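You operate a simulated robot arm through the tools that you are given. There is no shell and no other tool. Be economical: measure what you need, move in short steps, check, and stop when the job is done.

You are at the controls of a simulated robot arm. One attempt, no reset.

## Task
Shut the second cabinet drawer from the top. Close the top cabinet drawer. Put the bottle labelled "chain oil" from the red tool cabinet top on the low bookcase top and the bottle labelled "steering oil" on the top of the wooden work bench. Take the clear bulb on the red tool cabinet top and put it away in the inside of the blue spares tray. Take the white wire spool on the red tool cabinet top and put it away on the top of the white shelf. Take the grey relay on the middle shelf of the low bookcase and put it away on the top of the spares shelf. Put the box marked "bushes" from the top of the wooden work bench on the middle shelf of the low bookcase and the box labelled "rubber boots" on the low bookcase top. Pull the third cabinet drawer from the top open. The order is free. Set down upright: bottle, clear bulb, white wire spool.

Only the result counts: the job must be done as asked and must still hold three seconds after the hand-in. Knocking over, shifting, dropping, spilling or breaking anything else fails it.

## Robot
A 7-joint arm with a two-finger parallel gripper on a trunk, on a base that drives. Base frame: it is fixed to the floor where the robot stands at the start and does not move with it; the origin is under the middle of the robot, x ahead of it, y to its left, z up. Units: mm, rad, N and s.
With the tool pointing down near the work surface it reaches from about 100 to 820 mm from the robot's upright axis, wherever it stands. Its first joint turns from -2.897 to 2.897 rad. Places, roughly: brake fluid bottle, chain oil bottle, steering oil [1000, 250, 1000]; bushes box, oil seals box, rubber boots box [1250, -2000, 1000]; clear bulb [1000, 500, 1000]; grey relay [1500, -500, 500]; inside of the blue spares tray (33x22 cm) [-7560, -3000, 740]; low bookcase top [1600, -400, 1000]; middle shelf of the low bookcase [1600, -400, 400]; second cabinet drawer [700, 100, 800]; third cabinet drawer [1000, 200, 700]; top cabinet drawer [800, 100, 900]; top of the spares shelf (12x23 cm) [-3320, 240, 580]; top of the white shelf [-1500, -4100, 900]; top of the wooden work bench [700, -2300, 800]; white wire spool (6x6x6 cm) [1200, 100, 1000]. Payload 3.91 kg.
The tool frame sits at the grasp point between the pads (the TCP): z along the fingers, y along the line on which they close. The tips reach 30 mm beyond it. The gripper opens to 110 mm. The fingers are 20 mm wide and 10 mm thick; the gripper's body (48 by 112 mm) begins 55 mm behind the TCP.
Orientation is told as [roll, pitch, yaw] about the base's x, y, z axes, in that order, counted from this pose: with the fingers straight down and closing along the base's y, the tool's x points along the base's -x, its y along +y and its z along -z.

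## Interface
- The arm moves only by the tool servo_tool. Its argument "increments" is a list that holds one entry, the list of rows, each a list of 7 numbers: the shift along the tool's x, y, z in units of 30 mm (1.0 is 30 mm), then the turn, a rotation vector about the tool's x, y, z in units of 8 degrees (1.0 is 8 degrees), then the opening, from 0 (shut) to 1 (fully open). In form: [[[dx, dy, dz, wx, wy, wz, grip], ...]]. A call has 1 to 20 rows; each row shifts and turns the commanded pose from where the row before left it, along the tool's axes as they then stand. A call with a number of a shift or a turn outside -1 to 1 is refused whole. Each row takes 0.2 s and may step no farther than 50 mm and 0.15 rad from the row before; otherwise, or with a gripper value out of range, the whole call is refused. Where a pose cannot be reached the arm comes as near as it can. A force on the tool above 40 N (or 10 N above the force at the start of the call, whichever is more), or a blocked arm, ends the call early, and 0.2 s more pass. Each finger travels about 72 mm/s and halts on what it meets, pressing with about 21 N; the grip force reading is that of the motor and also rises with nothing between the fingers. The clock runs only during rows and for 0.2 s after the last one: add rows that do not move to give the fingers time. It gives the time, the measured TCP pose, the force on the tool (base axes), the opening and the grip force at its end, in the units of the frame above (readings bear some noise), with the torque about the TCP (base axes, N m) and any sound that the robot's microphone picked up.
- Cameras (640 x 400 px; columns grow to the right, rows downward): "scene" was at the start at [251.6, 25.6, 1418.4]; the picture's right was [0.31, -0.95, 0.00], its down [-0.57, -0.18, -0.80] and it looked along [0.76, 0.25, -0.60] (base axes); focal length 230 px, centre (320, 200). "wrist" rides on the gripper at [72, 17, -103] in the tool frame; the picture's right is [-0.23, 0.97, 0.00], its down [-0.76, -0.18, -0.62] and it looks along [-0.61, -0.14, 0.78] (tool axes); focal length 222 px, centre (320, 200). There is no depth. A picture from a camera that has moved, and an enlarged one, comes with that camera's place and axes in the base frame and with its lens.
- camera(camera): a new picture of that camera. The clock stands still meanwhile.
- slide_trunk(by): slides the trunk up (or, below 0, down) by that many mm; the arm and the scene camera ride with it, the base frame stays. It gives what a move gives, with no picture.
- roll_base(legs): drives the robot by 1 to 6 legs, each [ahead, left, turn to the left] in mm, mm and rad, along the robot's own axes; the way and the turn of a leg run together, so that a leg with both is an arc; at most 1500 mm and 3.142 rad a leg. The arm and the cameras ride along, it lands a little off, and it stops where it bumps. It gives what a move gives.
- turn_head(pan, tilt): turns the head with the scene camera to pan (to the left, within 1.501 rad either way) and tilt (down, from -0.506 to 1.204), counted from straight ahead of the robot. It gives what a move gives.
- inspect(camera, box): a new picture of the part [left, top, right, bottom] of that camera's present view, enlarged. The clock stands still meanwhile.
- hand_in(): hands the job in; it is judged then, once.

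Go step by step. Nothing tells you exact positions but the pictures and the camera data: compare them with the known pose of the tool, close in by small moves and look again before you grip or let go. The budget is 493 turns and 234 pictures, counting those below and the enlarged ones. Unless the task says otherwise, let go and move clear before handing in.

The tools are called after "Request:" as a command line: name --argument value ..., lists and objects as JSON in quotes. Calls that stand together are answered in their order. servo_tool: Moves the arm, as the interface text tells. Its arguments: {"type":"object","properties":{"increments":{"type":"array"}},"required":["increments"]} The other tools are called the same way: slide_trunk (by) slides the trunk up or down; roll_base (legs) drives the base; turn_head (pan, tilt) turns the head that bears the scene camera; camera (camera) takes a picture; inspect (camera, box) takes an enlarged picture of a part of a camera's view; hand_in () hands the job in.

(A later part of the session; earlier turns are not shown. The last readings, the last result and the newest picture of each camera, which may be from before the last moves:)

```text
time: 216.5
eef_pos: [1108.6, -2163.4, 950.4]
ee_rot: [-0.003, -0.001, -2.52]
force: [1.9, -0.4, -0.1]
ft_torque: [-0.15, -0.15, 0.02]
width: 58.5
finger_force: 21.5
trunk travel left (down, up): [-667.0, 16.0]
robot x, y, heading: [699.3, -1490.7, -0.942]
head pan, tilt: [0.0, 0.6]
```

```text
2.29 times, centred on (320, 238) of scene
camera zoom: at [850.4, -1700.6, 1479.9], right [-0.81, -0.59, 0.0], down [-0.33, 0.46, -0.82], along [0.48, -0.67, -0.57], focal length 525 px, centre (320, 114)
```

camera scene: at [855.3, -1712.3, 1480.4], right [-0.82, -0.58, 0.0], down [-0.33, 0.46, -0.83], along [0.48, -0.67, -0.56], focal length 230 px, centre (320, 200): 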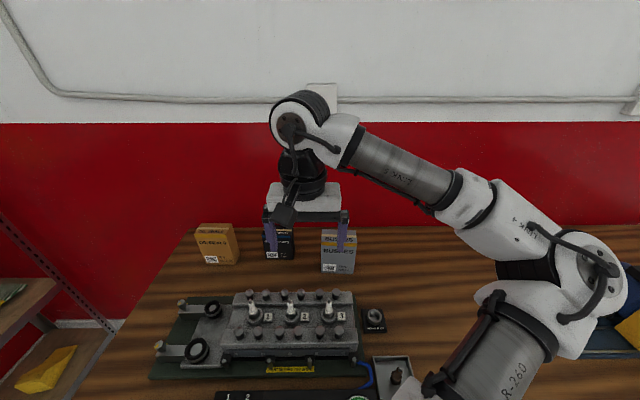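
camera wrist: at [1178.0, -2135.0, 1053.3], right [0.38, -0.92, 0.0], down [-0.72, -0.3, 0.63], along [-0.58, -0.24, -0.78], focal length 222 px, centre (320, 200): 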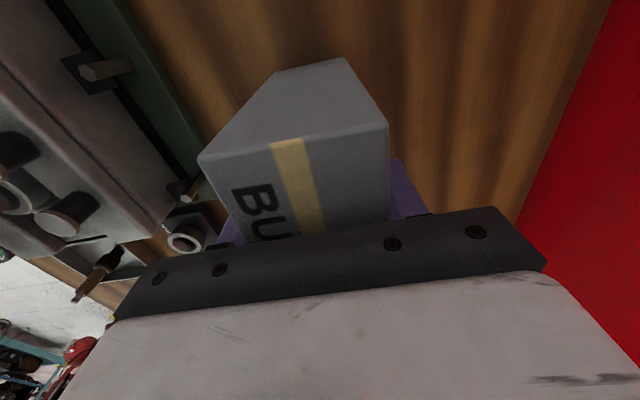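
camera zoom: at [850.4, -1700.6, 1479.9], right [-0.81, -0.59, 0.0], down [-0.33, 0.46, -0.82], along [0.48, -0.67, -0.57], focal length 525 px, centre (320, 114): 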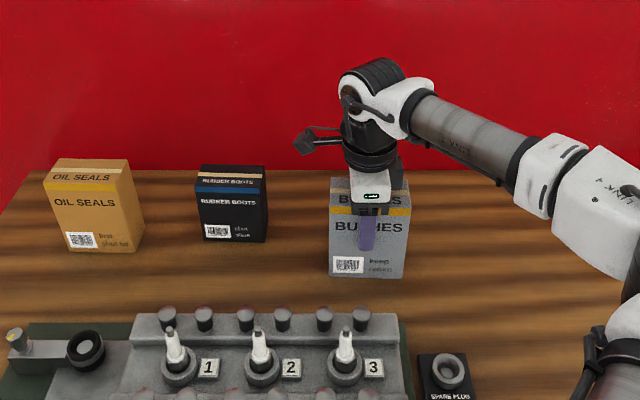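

Bushes gripped (58 mm). Lifting and backing away from the bench.

Request:
servo_tool --increments '[[[0, 0, -0.9, 0, 0, 0, 0], [0, 0, -0.9, 0, 0, 0, 0], [0, 0, -0.9, 0, 0, 0, 0], [0, 0, -0.9, 0, 0, 0, 0], [0, 0, -0.9, 0, 0, 0, 0], [0, 0, -0.9, 0, 0, 0, 0], [0, 0, -0.9, 0, 0, 0, 0], [0, 0, -0.9, 0, 0, 0, 0], [0, -0.9, 0, 0, 0, 0, 0], [0, -0.9, 0, 0, 0, 0, 0], [0, -0.9, 0, 0, 0, 0, 0], [0, -0.9, 0, 0, 0, 0, 0], [0, -0.9, 0, 0, 0, 0, 0], [0, -0.9, 0, 0, 0, 0, 0], [0, -0.9, 0, 0, 0, 0, 0], [0, -0.9, 0, 0, 0, 0, 0]]]'

Request:
roll_base --legs '[[-600, 0, 0]]'

Request:
servo_tool --increments '[[[0, 0, 0, 0, 0, -1, 0], [0, 0, 0, 0, 0, -1, 0], [0, 0, 0, 0, 0, -1, 0], [0, 0, 0, 0, 0, -1, 0], [0, 0, 0, 0, 0, -1, 0], [0, 0, 0, 0, 0, -1, 0], [0, 0, 0, 0, 0, -1, 0], [0, 0, 0, 0, 0, -1, 0], [0, 0, 0, 0, 0, -1, 0], [0, 0, 0, 0, 0, -1, 0], [0, 0, 0, 0, 0, -1, 0], [0, 0, 0, 0, 0, -0.25, 0]]]'

Request:
camera --camera "scene"

```text
time: 219.9
eef_pos: [983.5, -1987.4, 1165.0]
ee_rot: [-0.003, -0.004, -2.519]
force: [0.1, 0.2, -5.6]
ft_torque: [0.01, -0.04, 0.01]
width: 58.6
finger_force: 20.9
trunk travel left (down, up): [-667.0, 16.0]
robot x, y, heading: [698.0, -1488.3, -0.943]
head pan, tilt: [0.0, 0.6]
```

```text
time: 223.3
eef_pos: [633.8, -1503.5, 1164.6]
ee_rot: [-0.003, -0.001, -2.517]
force: [0.4, -0.3, -6.0]
ft_torque: [-0.01, 0.0, 0.0]
width: 58.6
finger_force: 20.8
trunk travel left (down, up): [-667.0, 16.0]
robot x, y, heading: [345.8, -1010.5, -0.943]
head pan, tilt: [0.0, 0.6]
```

```text
time: 225.9
eef_pos: [633.9, -1504.6, 1165.2]
ee_rot: [-0.003, 0.004, -0.944]
force: [-0.3, 0.0, -5.5]
ft_torque: [0.05, 0.02, 0.01]
width: 58.7
finger_force: 20.8
trunk travel left (down, up): [-667.0, 16.0]
robot x, y, heading: [351.3, -1006.9, -0.938]
head pan, tilt: [0.0, 0.6]
```

```text
123 pictures are left
camera scene: at [500.9, -1217.1, 1479.8], right [-0.81, -0.59, 0.0], down [-0.33, 0.46, -0.82], along [0.48, -0.67, -0.57], focal length 230 px, centre (320, 200)
```

scene: 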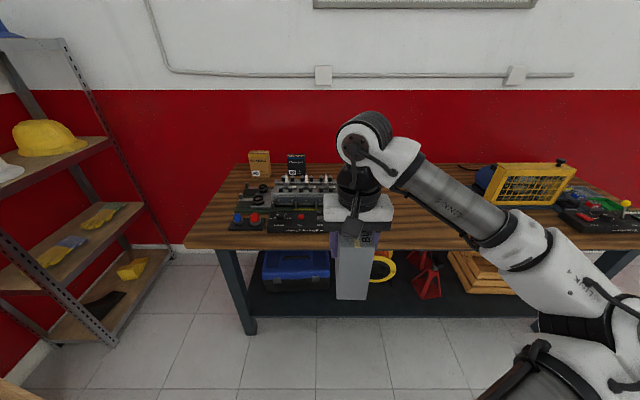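

Request:
roll_base --legs '[[0, 0, 1.56], [150, -400, 0]]'

Request:
turn_head --pan 0.1 --tilt 0.65

Request:
servo_tool --increments '[[[0, 0, 0, 0, -1, 0, 0], [0, 0, 0, 0, -1, 0, 0], [0, 0, 0, 0, -1, 0, 0], [0, 0, 0, 0, -1, 0, 0], [0, 0, 0, 0, -1, 0, 0], [0, 0, 0, 0, -1, 0, 0], [0, 0, 0, 0, -1, 0, 0], [0, 0, 0, 0, -1, 0, 0], [0, 0, 0, 0, -1, 0, 0], [0, 0, 0, 0, -1, 0, 0], [0, 0, 0, 0, -1, 0, 0], [0, 0, 0, 0, -0.25, 0, 0]]]'

Request:
camera --camera "scene"

```text
time: 233.5
eef_pos: [1203.5, -954.0, 1164.7]
ee_rot: [-0.002, 0.002, 0.634]
force: [-0.4, -0.5, -5.4]
ft_torque: [-0.04, 0.04, -0.02]
width: 58.3
finger_force: 20.7
trunk travel left (down, up): [-667.0, 16.0]
robot x, y, heading: [709.8, -1242.4, 0.636]
head pan, tilt: [0.0, 0.6]
```

```text
time: 234.2
eef_pos: [1202.2, -954.9, 1166.8]
ee_rot: [-0.003, 0.004, 0.633]
force: [-0.1, 0.1, -5.5]
ft_torque: [-0.04, 0.0, -0.05]
width: 58.4
finger_force: 20.8
trunk travel left (down, up): [-667.0, 16.0]
robot x, y, heading: [708.5, -1243.0, 0.639]
head pan, tilt: [0.099, 0.649]
```

```text
time: 236.8
eef_pos: [1319.0, -926.3, 1244.4]
ee_rot: [-0.929, -1.568, 1.564]
force: [-0.1, -0.1, -6.6]
ft_torque: [-0.06, 0.12, 0.0]
width: 58.4
finger_force: 21.2
out of reach, approached as far as the arm can: row 5, 6, 7, 8, 9, 10, 11
trunk travel left (down, up): [-667.0, 16.0]
robot x, y, heading: [707.7, -1241.9, 0.632]
head pan, tilt: [0.099, 0.649]
```

```text
122 pictures are left
camera scene: at [907.8, -1084.5, 1475.6], right [0.67, -0.74, 0.0], down [-0.45, -0.41, -0.8], along [0.59, 0.53, -0.6], focal length 230 px, centre (320, 200)
```

scene: 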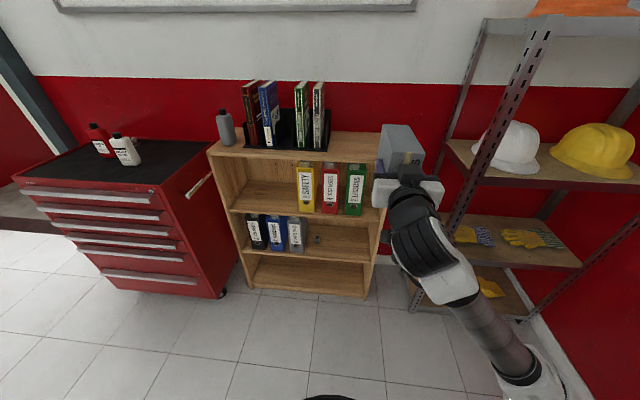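

The tool is level with the box, bookcase in view; relay at about s=1072, t=1283 on the middle shelf (z≈412). Lowering the trunk now.

Request:
slide_trunk --by -400

Request:
servo_tool --increments '[[[0.9, 0.4, 0, 0, 0, 0, 0], [0.9, 0.4, 0, 0, 0, 0, 0], [0.9, 0.4, 0, 0, 0, 0, 0], [0.9, 0.4, 0, 0, 0, 0, 0], [0.9, 0.4, 0, 0, 0, 0, 0]]]'

Request:
camera --camera "scene"

Request:
camera --camera "wrist"

```text
time: 240.6
eef_pos: [1317.3, -925.2, 843.0]
ee_rot: [-0.618, -1.565, 1.252]
force: [-0.1, 0.0, -5.3]
ft_torque: [-0.08, 0.13, 0.02]
width: 58.1
finger_force: 21.3
trunk travel left (down, up): [-267.0, 416.0]
robot x, y, heading: [705.9, -1245.2, 0.637]
head pan, tilt: [0.099, 0.649]
```

```text
time: 241.8
eef_pos: [1321.4, -883.8, 774.4]
ee_rot: [-1.796, -1.516, 2.437]
force: [-0.1, -0.4, -6.0]
ft_torque: [-0.11, 0.11, 0.02]
width: 58.0
finger_force: 20.9
out of reach, approached as far as the arm can: row 1, 2, 3, 4, 5
trunk travel left (down, up): [-267.0, 416.0]
robot x, y, heading: [709.3, -1240.1, 0.634]
head pan, tilt: [0.099, 0.649]
```

```text
121 pictures are left
camera scene: at [908.0, -1086.4, 1079.0], right [0.67, -0.74, 0.0], down [-0.45, -0.4, -0.8], along [0.59, 0.54, -0.6], focal length 230 px, centre (320, 200)
```

scene: 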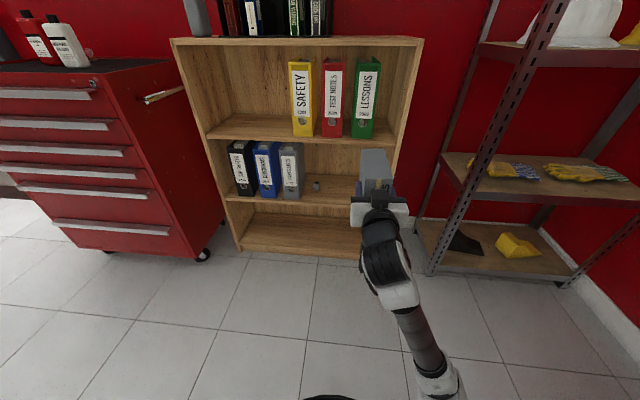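

```text
120 pictures are left
camera wrist: at [1231.7, -933.9, 700.2], right [-0.59, 0.79, 0.17], down [-0.43, -0.49, 0.76], along [0.69, 0.38, 0.62], focal length 222 px, centre (320, 200)
```

wrist: 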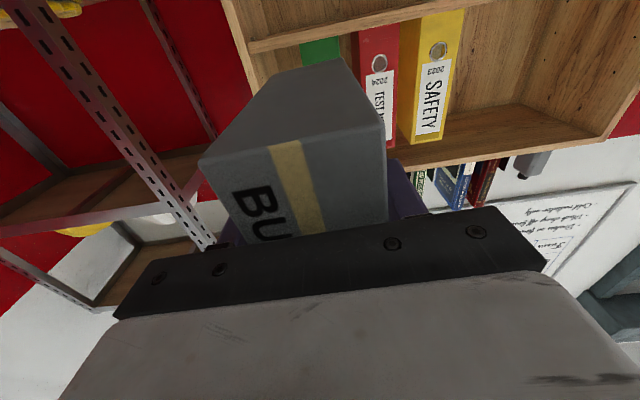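

Request:
servo_tool --increments '[[[0, 0, 0.8, 0, 0, 0, 0], [0, 0, 0.8, 0, 0, 0, 0], [0, 0, 0.8, 0, 0, 0, 0], [0, 0, 0.8, 0, 0, 0, 0]]]'

Request:
servo_tool --increments '[[[0.6, 0, 0, 0, 0, 0, 0], [0.6, 0, 0, 0, 0, 0, 0], [0.6, 0, 0, 0, 0, 0, 0], [0.6, 0, 0, 0, 0, 0, 0]]]'

Request:
camera --camera "scene"

```text
time: 243.0
eef_pos: [1369.2, -852.3, 789.9]
ee_rot: [-2.284, -1.5, 2.929]
force: [0.3, -0.5, -4.4]
ft_torque: [-0.12, 0.19, 0.01]
width: 58.0
finger_force: 20.8
out of reach, approached as far as the arm can: row 3, 4
trunk travel left (down, up): [-267.0, 416.0]
robot x, y, heading: [707.8, -1242.4, 0.636]
head pan, tilt: [0.099, 0.649]
stopped in row 4: the arm was blocked; the commanded pose is now the measured one
```

```text
time: 244.1
eef_pos: [1321.5, -776.5, 780.4]
ee_rot: [-2.15, -1.382, 2.977]
force: [0.1, 0.7, -6.5]
ft_torque: [-0.09, 0.11, -0.01]
width: 57.9
finger_force: 21.2
out of reach, approached as far as the arm can: row 2, 3, 4
trunk travel left (down, up): [-267.0, 416.0]
robot x, y, heading: [706.4, -1242.6, 0.64]
head pan, tilt: [0.099, 0.649]
stopped in row 4: the arm was blocked; the commanded pose is now the measured one
```

```text
119 pictures are left
camera scene: at [904.2, -1084.0, 1075.5], right [0.67, -0.74, 0.0], down [-0.45, -0.41, -0.8], along [0.59, 0.53, -0.6], focal length 230 px, centre (320, 200)
```

scene: 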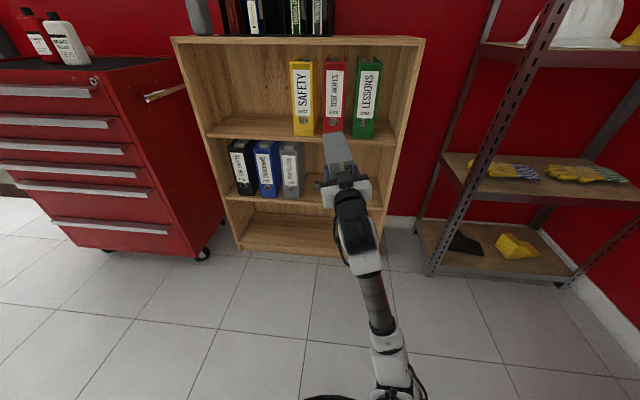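

The arm can't get low with a level tool (wrist limit), so I'll go back up, set the box on the bookcase top's free right area, and regrasp it with the tool tilted forward instead.

Request:
slide_trunk --by 400

Request:
servo_tool --increments '[[[-0.3, 0, -0.3, 0, 1, 0, 0], [0, 0, -0.3, 0, 1, 0, 0], [0, 0, -0.3, 0, 1, 0, 0], [0, 0, -0.3, 0, 1, 0, 0], [0, 0, -0.3, 0, 1, 0, 0], [0, 0, 0, 0, 1, 0, 0], [0, 0, 0, 0, 1, 0, 0], [0, 0, 0, 0, 1, 0, 0]]]'

Request:
camera --camera "scene"

```text
time: 248.0
eef_pos: [1324.5, -778.3, 1175.1]
ee_rot: [-2.157, -1.395, 2.98]
force: [-0.4, -0.1, -5.6]
ft_torque: [-0.08, 0.12, -0.01]
width: 57.7
finger_force: 21.0
trunk travel left (down, up): [-667.0, 16.0]
robot x, y, heading: [709.7, -1242.6, 0.635]
head pan, tilt: [0.099, 0.649]
```

```text
time: 249.8
eef_pos: [1292.7, -809.7, 1191.9]
ee_rot: [-0.17, -0.544, 0.908]
force: [-0.8, 0.4, -5.1]
ft_torque: [-0.05, 0.08, 0.02]
width: 57.9
finger_force: 20.6
trunk travel left (down, up): [-667.0, 16.0]
robot x, y, heading: [708.4, -1243.8, 0.64]
head pan, tilt: [0.099, 0.649]
```

```text
118 pictures are left
camera scene: at [907.4, -1083.9, 1475.5], right [0.67, -0.74, 0.0], down [-0.45, -0.41, -0.8], along [0.59, 0.53, -0.6], focal length 230 px, centre (320, 200)
```

scene: 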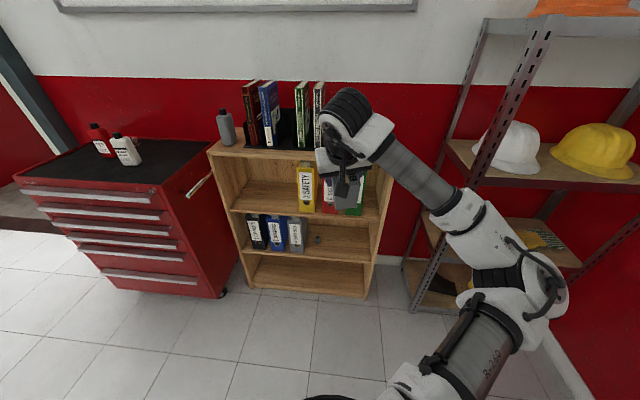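

Request:
servo_tool --increments '[[[0, 0, 0, -0.61, 0, 0, 0], [0, 0, 0, -0.61, 0, 0, 0], [0, 0, 0, 0, 0.975, 0, 0], [0, 0, 0, 0, 0.975, 0, 0], [0, 0, 0, 0, 0.975, 0, 0], [0, 0, 0, 0, 0.975, 0, 0], [0, 0, 0, 0, 0, 0.69, 0], [0, 0, 0, 0, 0, 0.69, 0], [0, 0, 0, 0, 0, 0.69, 0]]]'

```text
time: 251.8
eef_pos: [1293.4, -809.9, 1191.9]
ee_rot: [-0.002, -0.002, 0.615]
force: [0.1, -0.1, -5.4]
ft_torque: [-0.03, 0.03, 0.01]
width: 57.9
finger_force: 21.1
trunk travel left (down, up): [-667.0, 16.0]
robot x, y, heading: [705.5, -1241.5, 0.633]
head pan, tilt: [0.099, 0.649]
```

Request:
roll_base --legs '[[0, -65, -0.013], [440, 0, 0]]'

Request:
turn_head --pan 0.0 --tilt 0.75

Request:
camera --camera "scene"

Request:
camera --camera "wrist"

```text
time: 255.2
eef_pos: [1690.3, -620.3, 1193.4]
ee_rot: [-0.003, -0.001, 0.601]
force: [0.5, -0.3, -6.7]
ft_torque: [0.0, 0.02, 0.0]
width: 57.7
finger_force: 20.7
trunk travel left (down, up): [-667.0, 16.0]
robot x, y, heading: [1096.7, -1044.5, 0.622]
head pan, tilt: [0.099, 0.649]
```

```text
time: 255.9
eef_pos: [1690.4, -619.8, 1191.7]
ee_rot: [-0.001, -0.003, 0.601]
force: [0.1, 0.7, -6.4]
ft_torque: [-0.04, 0.03, -0.03]
width: 58.2
finger_force: 20.6
trunk travel left (down, up): [-667.0, 16.0]
robot x, y, heading: [1098.6, -1041.8, 0.623]
head pan, tilt: [0.0, 0.75]
```

```text
117 pictures are left
camera scene: at [1302.2, -897.4, 1467.0], right [0.58, -0.81, 0.0], down [-0.56, -0.4, -0.73], along [0.6, 0.43, -0.68], focal length 230 px, centre (320, 200)
```

scene: 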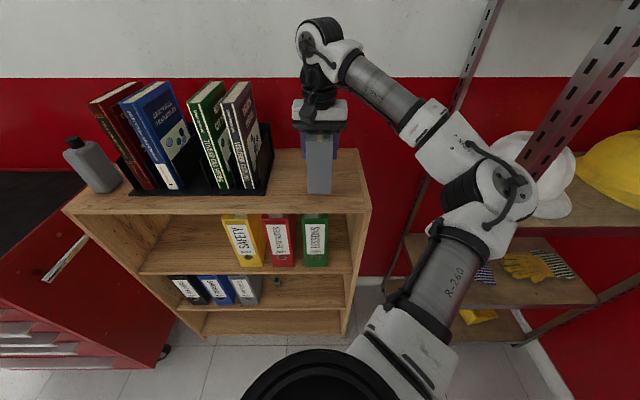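

```text
116 pictures are left
camera wrist: at [1620.5, -647.2, 1295.9], right [-0.36, 0.93, 0.0], down [0.73, 0.28, 0.62], along [0.58, 0.23, -0.78], focal length 222 px, centre (320, 200)
```

wrist: 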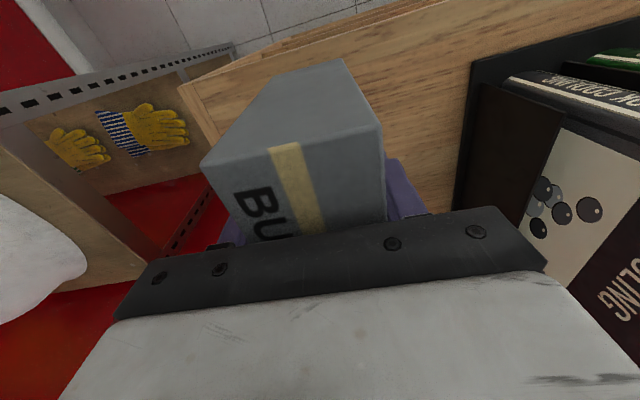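

Request:
servo_tool --increments '[[[-0.7, 0, 0, 0, 0, 0, 0], [0, 0, 0.6, 0, 0, 0, 0], [0, 0, 0.4, 0, 0, 0, 0], [0, 0, 0.13, 0, 0, 0, 0], [0, 0, 0, 0, 0, 0, 0]]]'

Request:
inspect --camera "scene" --box '[250, 100, 410, 200]'

```text
time: 257.1
eef_pos: [1707.5, -607.2, 1159.6]
ee_rot: [-0.002, -0.002, 0.6]
force: [0.5, -0.1, -5.5]
ft_torque: [-0.02, 0.02, -0.03]
width: 57.8
finger_force: 21.3
trunk travel left (down, up): [-667.0, 16.0]
robot x, y, heading: [1100.9, -1042.8, 0.62]
head pan, tilt: [0.0, 0.75]
```

```text
4.00 times, centred on (330, 150) of scene
camera zoom: at [1302.3, -897.4, 1466.9], right [0.58, -0.81, 0.0], down [-0.56, -0.4, -0.73], along [0.59, 0.42, -0.68], focal length 919 px, centre (280, 400)
```

zoom: 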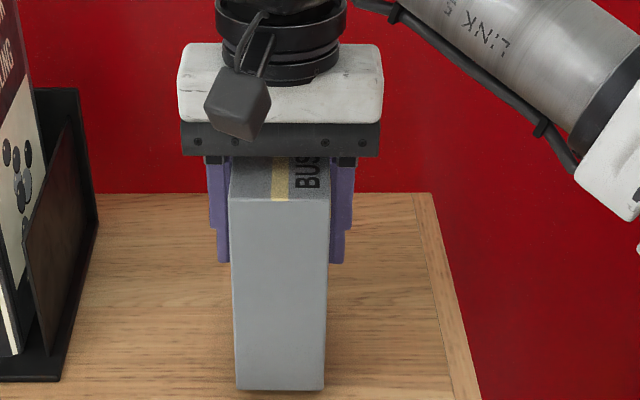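

Request:
servo_tool --increments '[[[0, 0, 0.13, 0, 0, 0, 0], [0, 0, 0.1, 0, 0, 0, 0], [0, 0, 0, 0, 0, 0, 0]]]'

Request:
servo_tool --increments '[[[0, 0, 0.1, 0, 0, 0, 0], [0, 0, 0, 0, 0, 0, 0]]]'

Request:
servo_tool --increments '[[[0, 0, 0.1, 0, 0, 0, 0], [0, 0, 0, 0, 0, 0, 0]]]'

```text
time: 257.9
eef_pos: [1708.0, -607.5, 1152.0]
ee_rot: [-0.003, -0.002, 0.602]
force: [1.1, 0.4, -3.2]
ft_torque: [0.07, -0.06, -0.02]
width: 57.7
finger_force: 20.8
trunk travel left (down, up): [-667.0, 16.0]
robot x, y, heading: [1095.5, -1042.1, 0.618]
head pan, tilt: [0.0, 0.75]
```

```text
time: 258.5
eef_pos: [1708.4, -608.3, 1151.2]
ee_rot: [0.002, -0.007, 0.601]
force: [8.5, 4.0, 21.0]
ft_torque: [-0.08, 0.43, 0.01]
width: 58.0
finger_force: 21.4
trunk travel left (down, up): [-667.0, 16.0]
robot x, y, heading: [1096.0, -1043.0, 0.619]
head pan, tilt: [0.0, 0.75]
```

```text
time: 259.1
eef_pos: [1705.4, -609.6, 1148.0]
ee_rot: [-0.002, -0.005, 0.601]
force: [3.5, 0.6, 24.4]
ft_torque: [0.55, 0.33, -0.01]
width: 58.0
finger_force: 20.7
trunk travel left (down, up): [-667.0, 16.0]
robot x, y, heading: [1098.1, -1046.6, 0.618]
head pan, tilt: [0.0, 0.75]
```

Box stands on the bookcase top. I'll loosen, tilt the tool 60° forward around the box, and regrip.

Request:
servo_tool --increments '[[[0, 0, -0.1, 0, 0, 0, 0.8], [0, 0, 0, 0, 0, 0, 0.8], [0, 0, 0, 0, 0, 0, 0.8], [0.8, 0, 0, 0, 0, 0, 0.8], [0, 0, 0, 0, -1, 0, 0.8], [0, 0, 0, 0, -1, 0, 0.8], [0, 0, 0, 0, -1, 0, 0.8], [0, 0, 0, 0, -1, 0, 0.8], [0, 0, 0, 0, -1, 0, 0.8], [0, 0, 0, 0, -1, 0, 0.8], [0, 0, 0, 0, -1, 0, 0.8], [0, 0, 0, 0, -0.5, 0, 0.8]]]'

Request:
camera --camera "wrist"

Request:
inspect --camera "scene" --box '[230, 80, 430, 205]'

```text
time: 261.7
eef_pos: [1686.8, -621.5, 1149.2]
ee_rot: [-0.004, -1.053, 0.603]
force: [-0.5, -0.5, 0.5]
ft_torque: [0.03, 0.01, 0.0]
width: 87.9
finger_force: 0.0
trunk travel left (down, up): [-667.0, 16.0]
robot x, y, heading: [1096.7, -1042.7, 0.62]
head pan, tilt: [0.0, 0.75]
```

```text
114 pictures are left
camera wrist: at [1574.1, -679.2, 1137.6], right [-0.46, 0.87, 0.2], down [-0.03, -0.24, 0.97], along [0.89, 0.44, 0.14], focal length 222 px, centre (320, 200)
```

wrist: 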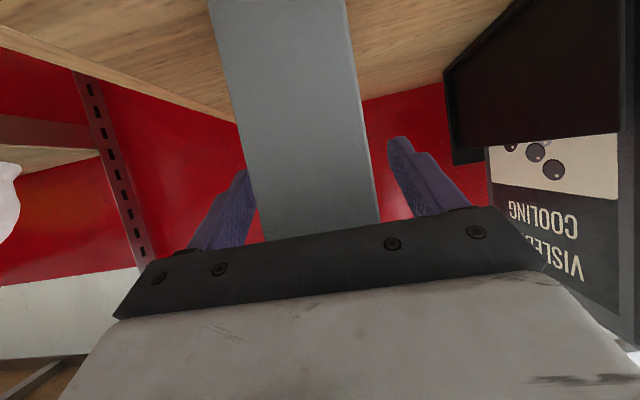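

```text
3.20 times, centred on (330, 142) of scene
camera zoom: at [1301.8, -897.7, 1467.1], right [0.58, -0.81, 0.0], down [-0.56, -0.4, -0.73], along [0.6, 0.42, -0.68], focal length 735 px, centre (288, 384)
```

zoom: 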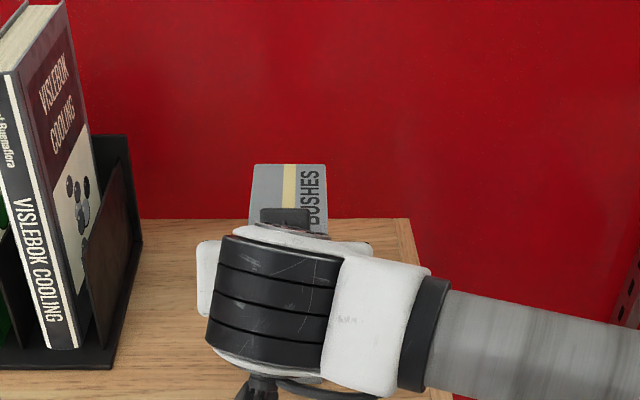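

Request:
servo_tool --increments '[[[0, 0, 0, 0, 0, 0, 0], [0, 0, 0, 0, 0, 0, 0], [0, 0, 0, 0, 0, 0, 0], [0, 0, 0, 0, 0, 0, 0], [-0.5, 0, -0.29, 0, 0, 0, 0], [-0.5, 0, -0.29, 0, 0, 0, 0], [0.25, 0, -0.43, 0, 0, 0, 0], [0.35, 0, -0.6, 0, 0, 0, 0], [0.35, 0, -0.6, 0, 0, 0, 0]]]'

Request:
camera --camera "wrist"

```text
time: 263.7
eef_pos: [1641.2, -653.6, 1183.8]
ee_rot: [-0.002, -1.05, 0.602]
force: [0.9, -0.8, -5.2]
ft_torque: [-0.09, 0.14, 0.01]
width: 57.9
finger_force: 20.7
trunk travel left (down, up): [-667.0, 16.0]
robot x, y, heading: [1100.0, -1045.7, 0.618]
head pan, tilt: [0.0, 0.75]
```

```text
112 pictures are left
camera wrist: at [1527.2, -712.1, 1172.0], right [-0.46, 0.87, 0.2], down [-0.03, -0.24, 0.97], along [0.89, 0.44, 0.14], focal length 222 px, centre (320, 200)
```

wrist: 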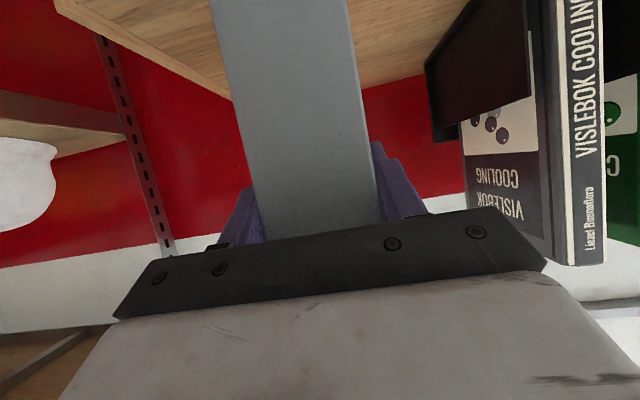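

Request:
roll_base --legs '[[-400, 0, 0]]'

Request:
slide_trunk --by -400

Request:
slide_trunk --by -150

Request:
camera --camera "scene"

```text
time: 266.1
eef_pos: [1318.4, -885.3, 1182.5]
ee_rot: [-0.002, -1.049, 0.601]
force: [-0.9, -0.4, -6.0]
ft_torque: [-0.09, 0.15, -0.02]
width: 57.7
finger_force: 21.4
trunk travel left (down, up): [-667.0, 16.0]
robot x, y, heading: [777.3, -1276.1, 0.617]
head pan, tilt: [0.0, 0.75]
```

```text
time: 270.0
eef_pos: [1320.1, -882.7, 783.5]
ee_rot: [-0.004, -1.047, 0.602]
force: [-0.8, -0.7, -5.6]
ft_torque: [-0.11, 0.13, -0.01]
width: 57.8
finger_force: 20.6
trunk travel left (down, up): [-267.0, 416.0]
robot x, y, heading: [775.1, -1274.9, 0.615]
head pan, tilt: [0.0, 0.75]
```

```text
time: 271.7
eef_pos: [1320.0, -882.9, 633.1]
ee_rot: [-0.004, -1.048, 0.603]
force: [-0.6, -0.6, -5.2]
ft_torque: [-0.11, 0.15, 0.0]
width: 57.8
finger_force: 21.1
trunk travel left (down, up): [-117.0, 566.0]
robot x, y, heading: [777.7, -1276.1, 0.619]
head pan, tilt: [0.0, 0.75]
```

```text
111 pictures are left
camera scene: at [980.8, -1126.9, 917.0], right [0.58, -0.81, 0.0], down [-0.56, -0.4, -0.73], along [0.6, 0.42, -0.68], focal length 230 px, centre (320, 200)
```

scene: 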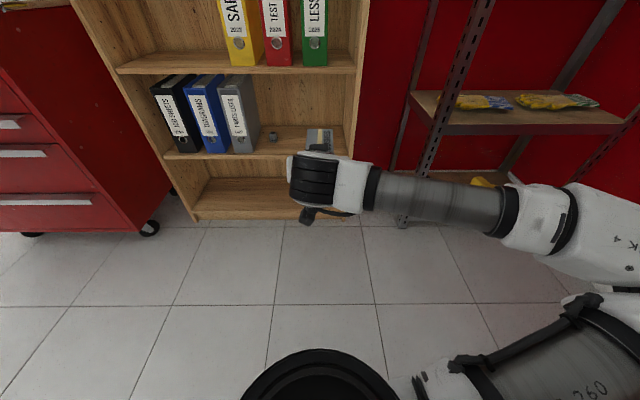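

Request:
servo_tool --increments '[[[0.618, 0, 0.357, 0, 0, 0, 0], [0.618, 0, 0.357, 0, 0, 0, 0], [0.618, 0, 0.357, 0, 0, 0, 0], [0.618, 0, 0.357, 0, 0, 0, 0], [0.618, 0, 0.357, 0, 0, 0, 0]]]'

Request:
camera --camera "wrist"

```text
time: 272.9
eef_pos: [1336.8, -870.9, 531.0]
ee_rot: [-0.003, -1.047, 0.603]
force: [0.0, 0.1, -5.5]
ft_torque: [-0.12, 0.14, 0.01]
width: 57.9
finger_force: 21.1
out of reach, approached as far as the arm can: row 2, 3, 4, 5
trunk travel left (down, up): [-117.0, 566.0]
robot x, y, heading: [775.5, -1276.0, 0.619]
head pan, tilt: [0.0, 0.75]
```

```text
110 pictures are left
camera wrist: at [1223.7, -928.4, 520.1], right [-0.46, 0.87, 0.19], down [-0.03, -0.24, 0.97], along [0.89, 0.44, 0.14], focal length 222 px, centre (320, 200)
```

wrist: 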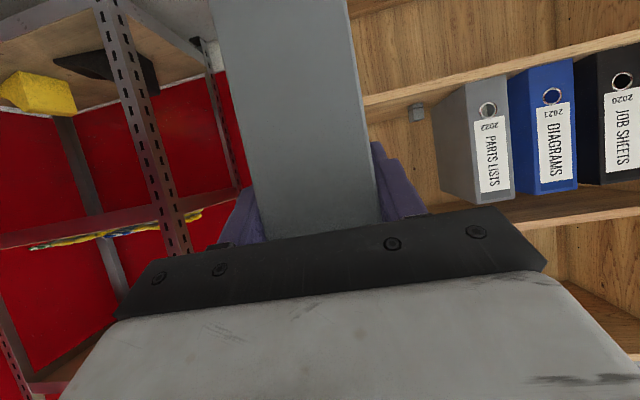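

Request:
roll_base --legs '[[0, 36, 0.0], [290, 0, 0]]'

Request:
camera --camera "scene"

Request:
camera --camera "wrist"

```text
time: 275.5
eef_pos: [1547.7, -677.0, 530.0]
ee_rot: [-0.004, -1.046, 0.601]
force: [0.3, -0.4, -5.3]
ft_torque: [-0.1, 0.12, 0.0]
width: 57.7
finger_force: 21.4
trunk travel left (down, up): [-117.0, 566.0]
robot x, y, heading: [983.6, -1076.4, 0.613]
head pan, tilt: [0.0, 0.75]
```

```text
109 pictures are left
camera scene: at [1192.3, -932.6, 916.9], right [0.58, -0.82, 0.0], down [-0.56, -0.39, -0.73], along [0.6, 0.42, -0.68], focal length 230 px, centre (320, 200)
```

scene: 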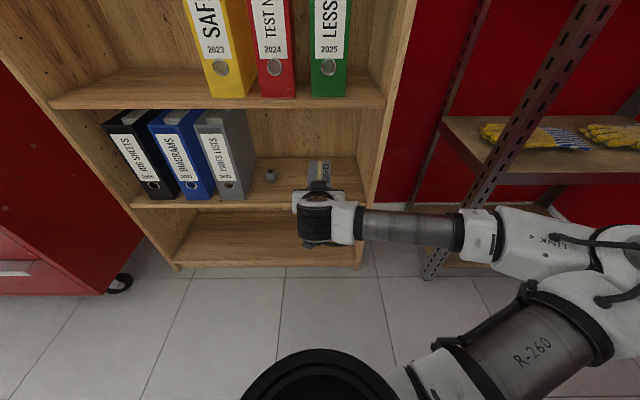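

```text
108 pictures are left
camera wrist: at [1435.4, -734.5, 520.3], right [-0.45, 0.87, 0.2], down [-0.03, -0.24, 0.97], along [0.89, 0.44, 0.14], focal length 222 px, centre (320, 200)
```

wrist: 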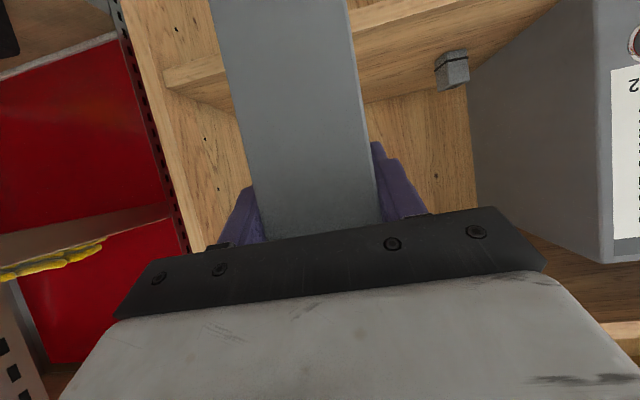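

Request:
slide_trunk --by 14

Request:
roll_base --legs '[[60, 0, 0]]'

Request:
inspect --camera "scene" --box '[220, 100, 420, 225]'

Request:
camera --camera "wrist"

```text
time: 276.1
eef_pos: [1548.5, -676.4, 545.5]
ee_rot: [-0.005, -1.049, 0.603]
force: [-0.2, 0.5, -5.6]
ft_torque: [-0.08, 0.15, -0.02]
width: 57.5
finger_force: 20.6
trunk travel left (down, up): [-131.0, 552.0]
robot x, y, heading: [988.6, -1077.3, 0.619]
head pan, tilt: [0.0, 0.75]
```

```text
time: 277.1
eef_pos: [1596.9, -642.9, 545.1]
ee_rot: [-0.004, -1.045, 0.601]
force: [-0.2, -0.2, -5.6]
ft_torque: [-0.12, 0.15, -0.02]
width: 57.6
finger_force: 21.1
trunk travel left (down, up): [-131.0, 552.0]
robot x, y, heading: [1029.4, -1047.2, 0.614]
head pan, tilt: [0.0, 0.75]
```

```text
3.20 times, centred on (320, 162) of scene
camera zoom: at [1241.1, -898.4, 930.9], right [0.58, -0.82, 0.0], down [-0.56, -0.39, -0.73], along [0.6, 0.42, -0.68], focal length 735 px, centre (320, 320)
```

zoom: 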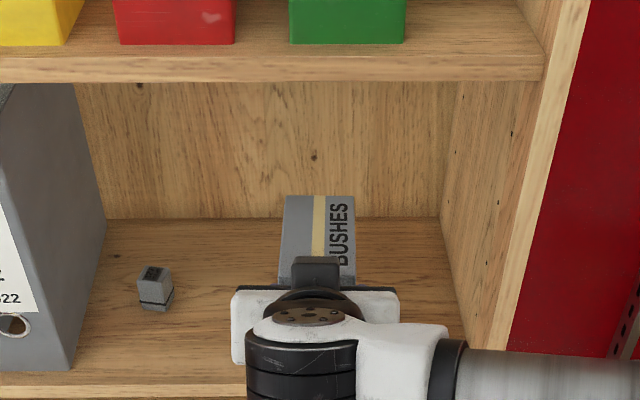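

```text
106 pictures are left
camera wrist: at [1484.4, -700.7, 534.2], right [-0.45, 0.87, 0.2], down [-0.03, -0.24, 0.97], along [0.89, 0.43, 0.14], focal length 222 px, centre (320, 200)
```

wrist: 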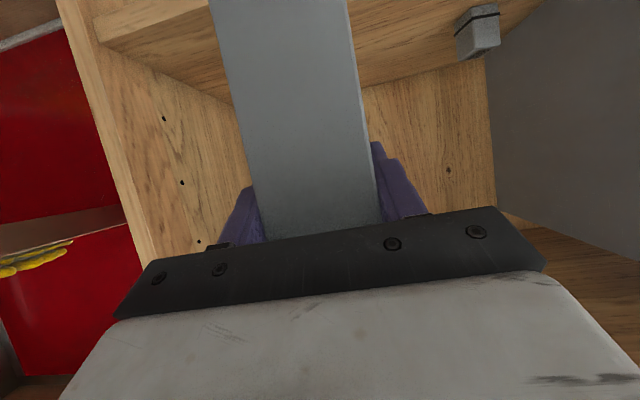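

Request:
roll_base --legs '[[72, 0, 0]]'

Request:
slide_trunk --by -20

Request:
inspect --camera "scene" --box '[220, 100, 420, 225]'

```text
time: 278.1
eef_pos: [1654.5, -603.0, 544.9]
ee_rot: [-0.005, -1.047, 0.601]
force: [-0.7, 0.1, -6.3]
ft_torque: [-0.12, 0.16, 0.0]
width: 58.1
finger_force: 21.5
trunk travel left (down, up): [-131.0, 552.0]
robot x, y, heading: [1094.4, -1001.0, 0.615]
head pan, tilt: [0.0, 0.75]
```

```text
time: 278.7
eef_pos: [1654.3, -602.5, 525.8]
ee_rot: [-0.004, -1.048, 0.6]
force: [-0.1, 0.4, -5.9]
ft_torque: [-0.11, 0.13, -0.02]
width: 57.7
finger_force: 21.2
trunk travel left (down, up): [-111.0, 572.0]
robot x, y, heading: [1096.5, -1004.6, 0.618]
head pan, tilt: [0.0, 0.75]
```

```text
3.20 times, centred on (320, 162) of scene
camera zoom: at [1298.5, -857.7, 910.9], right [0.58, -0.82, 0.0], down [-0.56, -0.39, -0.73], along [0.6, 0.42, -0.68], focal length 735 px, centre (320, 320)
```

zoom: 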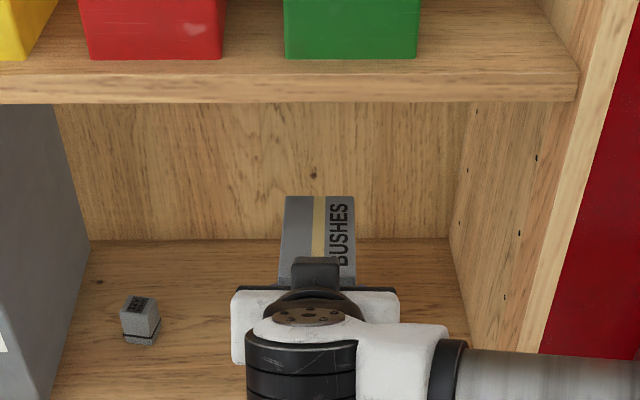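

Request:
slide_trunk --by -8

Request:
slide_trunk --by -4

Request:
slide_trunk --by -3

```text
time: 279.3
eef_pos: [1655.1, -602.6, 517.4]
ee_rot: [-0.004, -1.047, 0.601]
force: [0.2, 0.4, -5.5]
ft_torque: [-0.08, 0.12, 0.04]
width: 57.6
finger_force: 21.2
trunk travel left (down, up): [-103.0, 580.0]
robot x, y, heading: [1091.3, -1002.8, 0.612]
head pan, tilt: [0.0, 0.75]
```

```text
time: 279.8
eef_pos: [1655.5, -602.9, 513.4]
ee_rot: [-0.002, -1.047, 0.601]
force: [0.2, -0.4, -5.2]
ft_torque: [-0.16, 0.15, -0.01]
width: 57.8
finger_force: 20.8
trunk travel left (down, up): [-99.0, 584.0]
robot x, y, heading: [1093.4, -1000.8, 0.619]
head pan, tilt: [0.0, 0.75]
```

```text
time: 280.4
eef_pos: [1655.2, -603.4, 510.0]
ee_rot: [-0.004, -1.048, 0.6]
force: [-0.3, -0.4, -6.1]
ft_torque: [-0.11, 0.16, -0.02]
width: 57.8
finger_force: 20.8
trunk travel left (down, up): [-96.0, 587.0]
robot x, y, heading: [1090.5, -1002.4, 0.617]
head pan, tilt: [0.0, 0.75]
```

Request:
slide_trunk --by -3

Request:
slide_trunk --by -3

Request:
slide_trunk --by -3

Request:
slide_trunk --by -3

```text
time: 280.9
eef_pos: [1655.6, -602.7, 508.2]
ee_rot: [-0.005, -1.047, 0.602]
force: [-0.7, 0.2, -1.7]
ft_torque: [0.19, -0.06, 0.0]
width: 57.6
finger_force: 20.8
trunk travel left (down, up): [-93.0, 590.0]
robot x, y, heading: [1093.9, -999.9, 0.612]
head pan, tilt: [0.0, 0.75]
```

```text
time: 281.4
eef_pos: [1655.3, -603.1, 507.5]
ee_rot: [-0.004, -1.055, 0.6]
force: [-3.3, -4.3, 19.3]
ft_torque: [0.51, 0.09, 0.11]
width: 58.0
finger_force: 21.4
trunk travel left (down, up): [-90.0, 593.0]
robot x, y, heading: [1092.0, -1002.0, 0.615]
head pan, tilt: [0.0, 0.75]
```

```text
time: 281.9
eef_pos: [1655.3, -603.1, 505.0]
ee_rot: [-0.003, -1.054, 0.599]
force: [2.0, -0.4, 23.8]
ft_torque: [0.47, 0.14, 0.39]
width: 58.1
finger_force: 21.4
trunk travel left (down, up): [-87.0, 596.0]
robot x, y, heading: [1091.9, -1002.4, 0.615]
head pan, tilt: [0.0, 0.75]
```

```text
time: 282.4
eef_pos: [1654.5, -602.1, 499.3]
ee_rot: [-0.003, -1.05, 0.601]
force: [-1.2, 0.5, 23.0]
ft_torque: [0.28, 0.0, -0.17]
width: 57.8
finger_force: 20.4
trunk travel left (down, up): [-84.0, 599.0]
robot x, y, heading: [1093.7, -1001.3, 0.619]
head pan, tilt: [0.0, 0.75]
```

Request:
servo_tool --increments '[[[0, 0, 0, 0, 0, 0, 0.85], [0, 0, 0, 0, 0, 0, 0.85], [0, 0, 0, 0, 0, 0, 0.85], [0, 0, 0, 0, 0, 0, 0.85]]]'

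Request:
roll_base --legs '[[-220, 0, 0]]'

Request:
camera --camera "scene"

Request:
camera --camera "wrist"

```text
time: 283.4
eef_pos: [1653.6, -603.2, 499.4]
ee_rot: [-0.003, -1.046, 0.599]
force: [0.4, 0.8, 0.6]
ft_torque: [0.03, 0.01, -0.01]
width: 93.2
finger_force: 0.1
trunk travel left (down, up): [-84.0, 599.0]
robot x, y, heading: [1097.8, -1001.3, 0.619]
head pan, tilt: [0.0, 0.75]
```

```text
time: 285.1
eef_pos: [1476.3, -724.4, 498.6]
ee_rot: [-0.002, -1.048, 0.606]
force: [-0.4, -0.3, 0.1]
ft_torque: [0.02, 0.04, -0.03]
width: 93.4
finger_force: 0.1
trunk travel left (down, up): [-84.0, 599.0]
robot x, y, heading: [916.2, -1126.1, 0.62]
head pan, tilt: [0.0, 0.75]
```

```text
104 pictures are left
camera scene: at [1121.1, -982.3, 884.0], right [0.58, -0.81, 0.0], down [-0.55, -0.4, -0.73], along [0.59, 0.43, -0.68], focal length 230 px, centre (320, 200)
```

scene: 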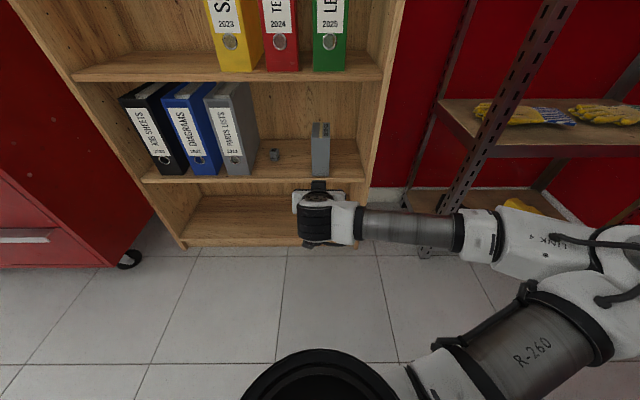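

```text
103 pictures are left
camera wrist: at [1363.4, -783.2, 487.4], right [-0.46, 0.87, 0.2], down [-0.03, -0.24, 0.97], along [0.89, 0.44, 0.14], focal length 222 px, centre (320, 200)
```

wrist: 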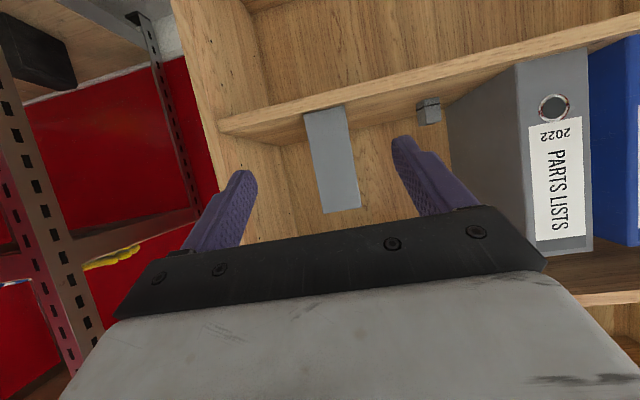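

Bushes box stands on the middle shelf. Next the relay: I'll reduce the tilt to 50°, shift left in line with it and lower.

Request:
servo_tool --increments '[[[0, 0, 0, 0, 0.63, 0, 0.6], [0, 0, 0, 0, 0.62, 0, 0.6], [0.5, 0, 0.42, 0, 0, 0, 0.6], [0.5, 0, 0.42, 0, 0, 0, 0.6], [0.5, 0, 0.42, 0, 0, 0, 0.6]]]'

Request:
roll_base --legs '[[0, 167, 0]]'

Request:
camera --camera "wrist"

Request:
camera --camera "scene"

```text
time: 286.3
eef_pos: [1477.8, -725.0, 439.2]
ee_rot: [-0.002, -0.875, 0.605]
force: [0.1, 0.0, 0.0]
ft_torque: [-0.01, -0.01, 0.01]
width: 66.1
finger_force: 0.2
trunk travel left (down, up): [-84.0, 599.0]
robot x, y, heading: [916.1, -1125.4, 0.62]
head pan, tilt: [0.0, 0.75]
```

```text
time: 288.2
eef_pos: [1379.6, -591.0, 439.8]
ee_rot: [-0.004, -0.872, 0.604]
force: [-0.9, 0.8, 0.4]
ft_torque: [0.02, -0.01, 0.01]
width: 65.9
finger_force: 0.0
trunk travel left (down, up): [-84.0, 599.0]
robot x, y, heading: [818.2, -995.9, 0.621]
head pan, tilt: [0.0, 0.75]
```

```text
102 pictures are left
camera wrist: at [1267.7, -648.4, 451.0], right [-0.43, 0.89, 0.17], down [0.11, -0.14, 0.98], along [0.9, 0.44, -0.04], focal length 222 px, centre (320, 200)
```

wrist: 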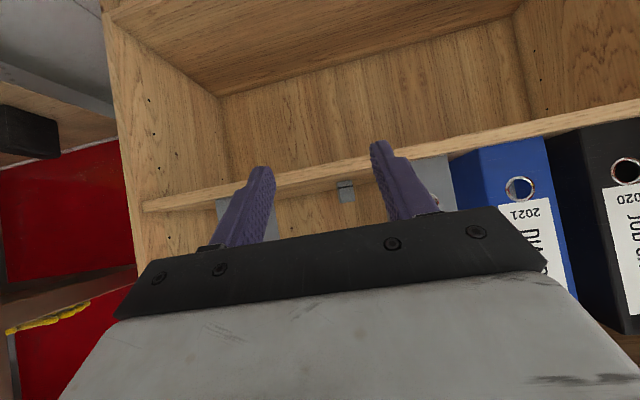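

```text
101 pictures are left
camera scene: at [1024.7, -847.6, 884.1], right [0.58, -0.81, 0.0], down [-0.55, -0.4, -0.73], along [0.59, 0.43, -0.68], focal length 230 px, centre (320, 200)
```

scene: 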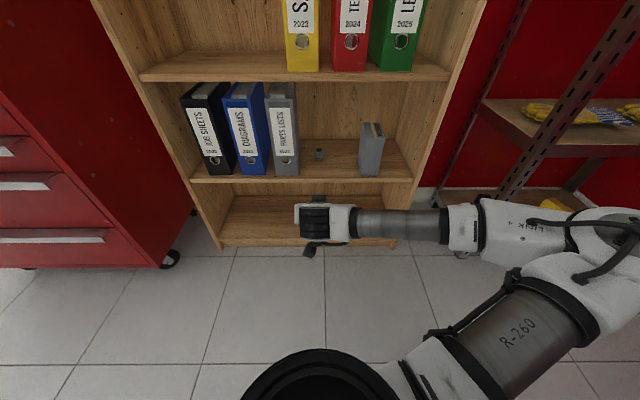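

Request:
slide_trunk --by 10

Request:
roll_base --legs '[[190, 0, 0]]'

Request:
camera --camera "wrist"

Request:
camera --camera "scene"

```text
time: 288.8
eef_pos: [1380.9, -590.9, 449.6]
ee_rot: [-0.002, -0.873, 0.603]
force: [0.1, 0.1, -0.4]
ft_torque: [0.0, 0.02, 0.04]
width: 65.9
finger_force: 0.0
trunk travel left (down, up): [-94.0, 589.0]
robot x, y, heading: [817.0, -992.6, 0.622]
head pan, tilt: [0.0, 0.75]
```

```text
time: 290.4
eef_pos: [1537.6, -479.3, 450.0]
ee_rot: [-0.004, -0.873, 0.602]
force: [-0.3, -0.4, 0.0]
ft_torque: [0.02, -0.02, 0.0]
width: 66.0
finger_force: 0.0
trunk travel left (down, up): [-94.0, 589.0]
robot x, y, heading: [977.0, -880.0, 0.619]
head pan, tilt: [0.0, 0.75]
```

```text
100 pictures are left
camera wrist: at [1425.1, -536.9, 461.0], right [-0.43, 0.89, 0.17], down [0.11, -0.14, 0.98], along [0.9, 0.44, -0.04], focal length 222 px, centre (320, 200)
```

wrist: 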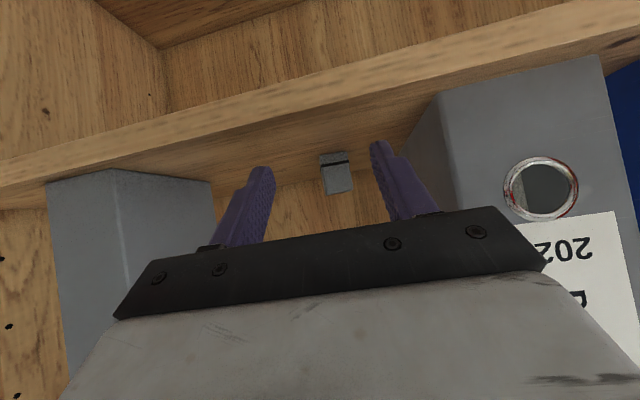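

```text
99 pictures are left
camera scene: at [1181.8, -735.8, 894.1], right [0.58, -0.81, 0.0], down [-0.56, -0.4, -0.73], along [0.6, 0.42, -0.68], focal length 230 px, centre (320, 200)
```

scene: 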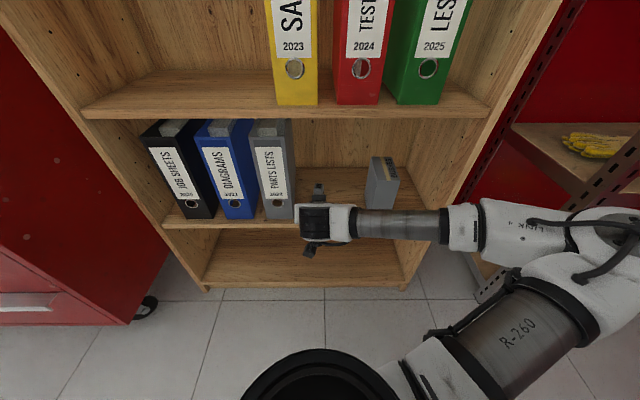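

Request:
roll_base --legs '[[50, 0, 0]]'

Request:
roll_base --legs '[[38, 0, 0]]'

Request:
slide_trunk --by -9

Request:
camera --camera "wrist"

Request:
camera --camera "scene"

```text
time: 291.3
eef_pos: [1579.4, -449.7, 449.7]
ee_rot: [-0.004, -0.871, 0.604]
force: [0.4, -1.2, 0.4]
ft_torque: [0.03, 0.01, 0.0]
width: 66.0
finger_force: 0.0
trunk travel left (down, up): [-94.0, 589.0]
robot x, y, heading: [1018.3, -850.8, 0.619]
head pan, tilt: [0.0, 0.75]
```

```text
time: 292.2
eef_pos: [1611.1, -428.0, 449.4]
ee_rot: [-0.003, -0.873, 0.605]
force: [0.5, 0.0, 0.0]
ft_torque: [-0.02, 0.0, -0.02]
width: 66.0
finger_force: 0.0
trunk travel left (down, up): [-94.0, 589.0]
robot x, y, heading: [1044.6, -828.6, 0.62]
head pan, tilt: [0.0, 0.75]
```

```text
time: 292.8
eef_pos: [1610.0, -427.8, 441.7]
ee_rot: [-0.002, -0.873, 0.604]
force: [1.0, 0.1, 0.2]
ft_torque: [0.02, 0.0, -0.01]
width: 65.9
finger_force: 0.1
trunk travel left (down, up): [-85.0, 598.0]
robot x, y, heading: [1049.6, -829.6, 0.621]
head pan, tilt: [0.0, 0.75]
```

```text
98 pictures are left
camera wrist: at [1496.3, -485.4, 452.0], right [-0.43, 0.89, 0.17], down [0.11, -0.14, 0.98], along [0.9, 0.44, -0.04], focal length 222 px, centre (320, 200)
```

wrist: 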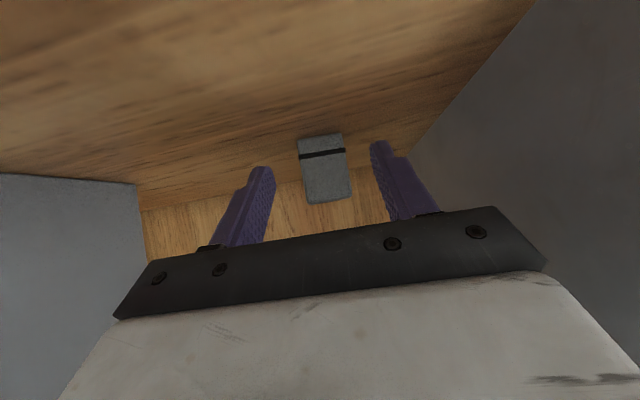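

```text
97 pictures are left
camera scene: at [1253.2, -684.4, 885.0], right [0.58, -0.81, 0.0], down [-0.55, -0.4, -0.73], along [0.59, 0.43, -0.68], focal length 230 px, centre (320, 200)
```

scene: 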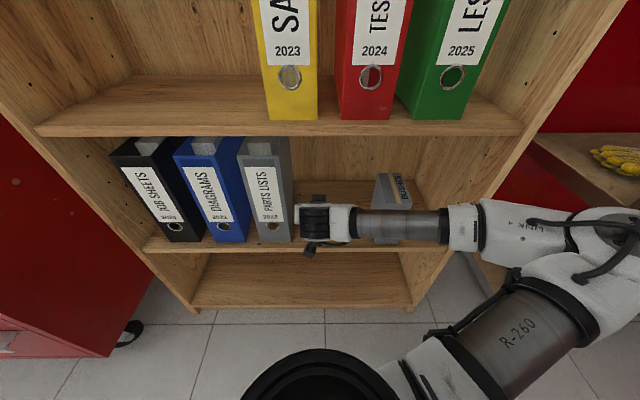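

Request:
servo_tool --increments '[[[-0.257, 0, 0.306, 0, 0, 0, 0.6], [0, 0, 0, 0, 0, 0, 0.6], [0, 0, 0, 0, 0, 0, 0], [0, 0, 0, 0, 0, 0, 0], [0, 0, 0, 0, 0, 0, 0], [0, 0, 0, 0, 0, 0, 0]]]'

Request:
camera --camera "wrist"

```text
time: 294.2
eef_pos: [1618.3, -421.3, 440.6]
ee_rot: [0.0, -0.873, 0.603]
force: [-0.1, 0.0, 0.7]
ft_torque: [0.05, -0.03, -0.02]
width: 27.3
finger_force: 21.0
trunk travel left (down, up): [-85.0, 598.0]
robot x, y, heading: [1047.5, -830.7, 0.622]
head pan, tilt: [0.0, 0.75]
```

```text
96 pictures are left
camera wrist: at [1506.2, -479.4, 452.0], right [-0.43, 0.89, 0.17], down [0.11, -0.14, 0.98], along [0.9, 0.44, -0.04], focal length 222 px, centre (320, 200)
```

wrist: 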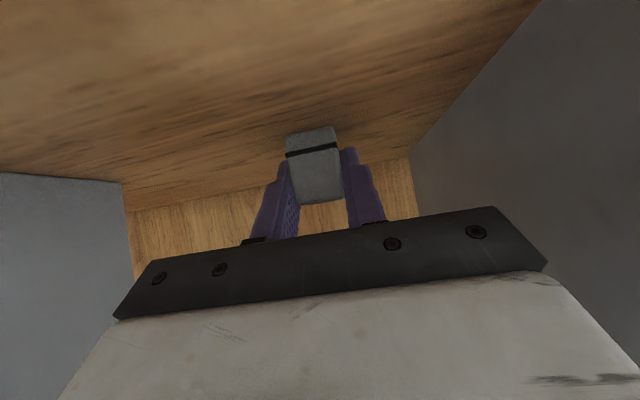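

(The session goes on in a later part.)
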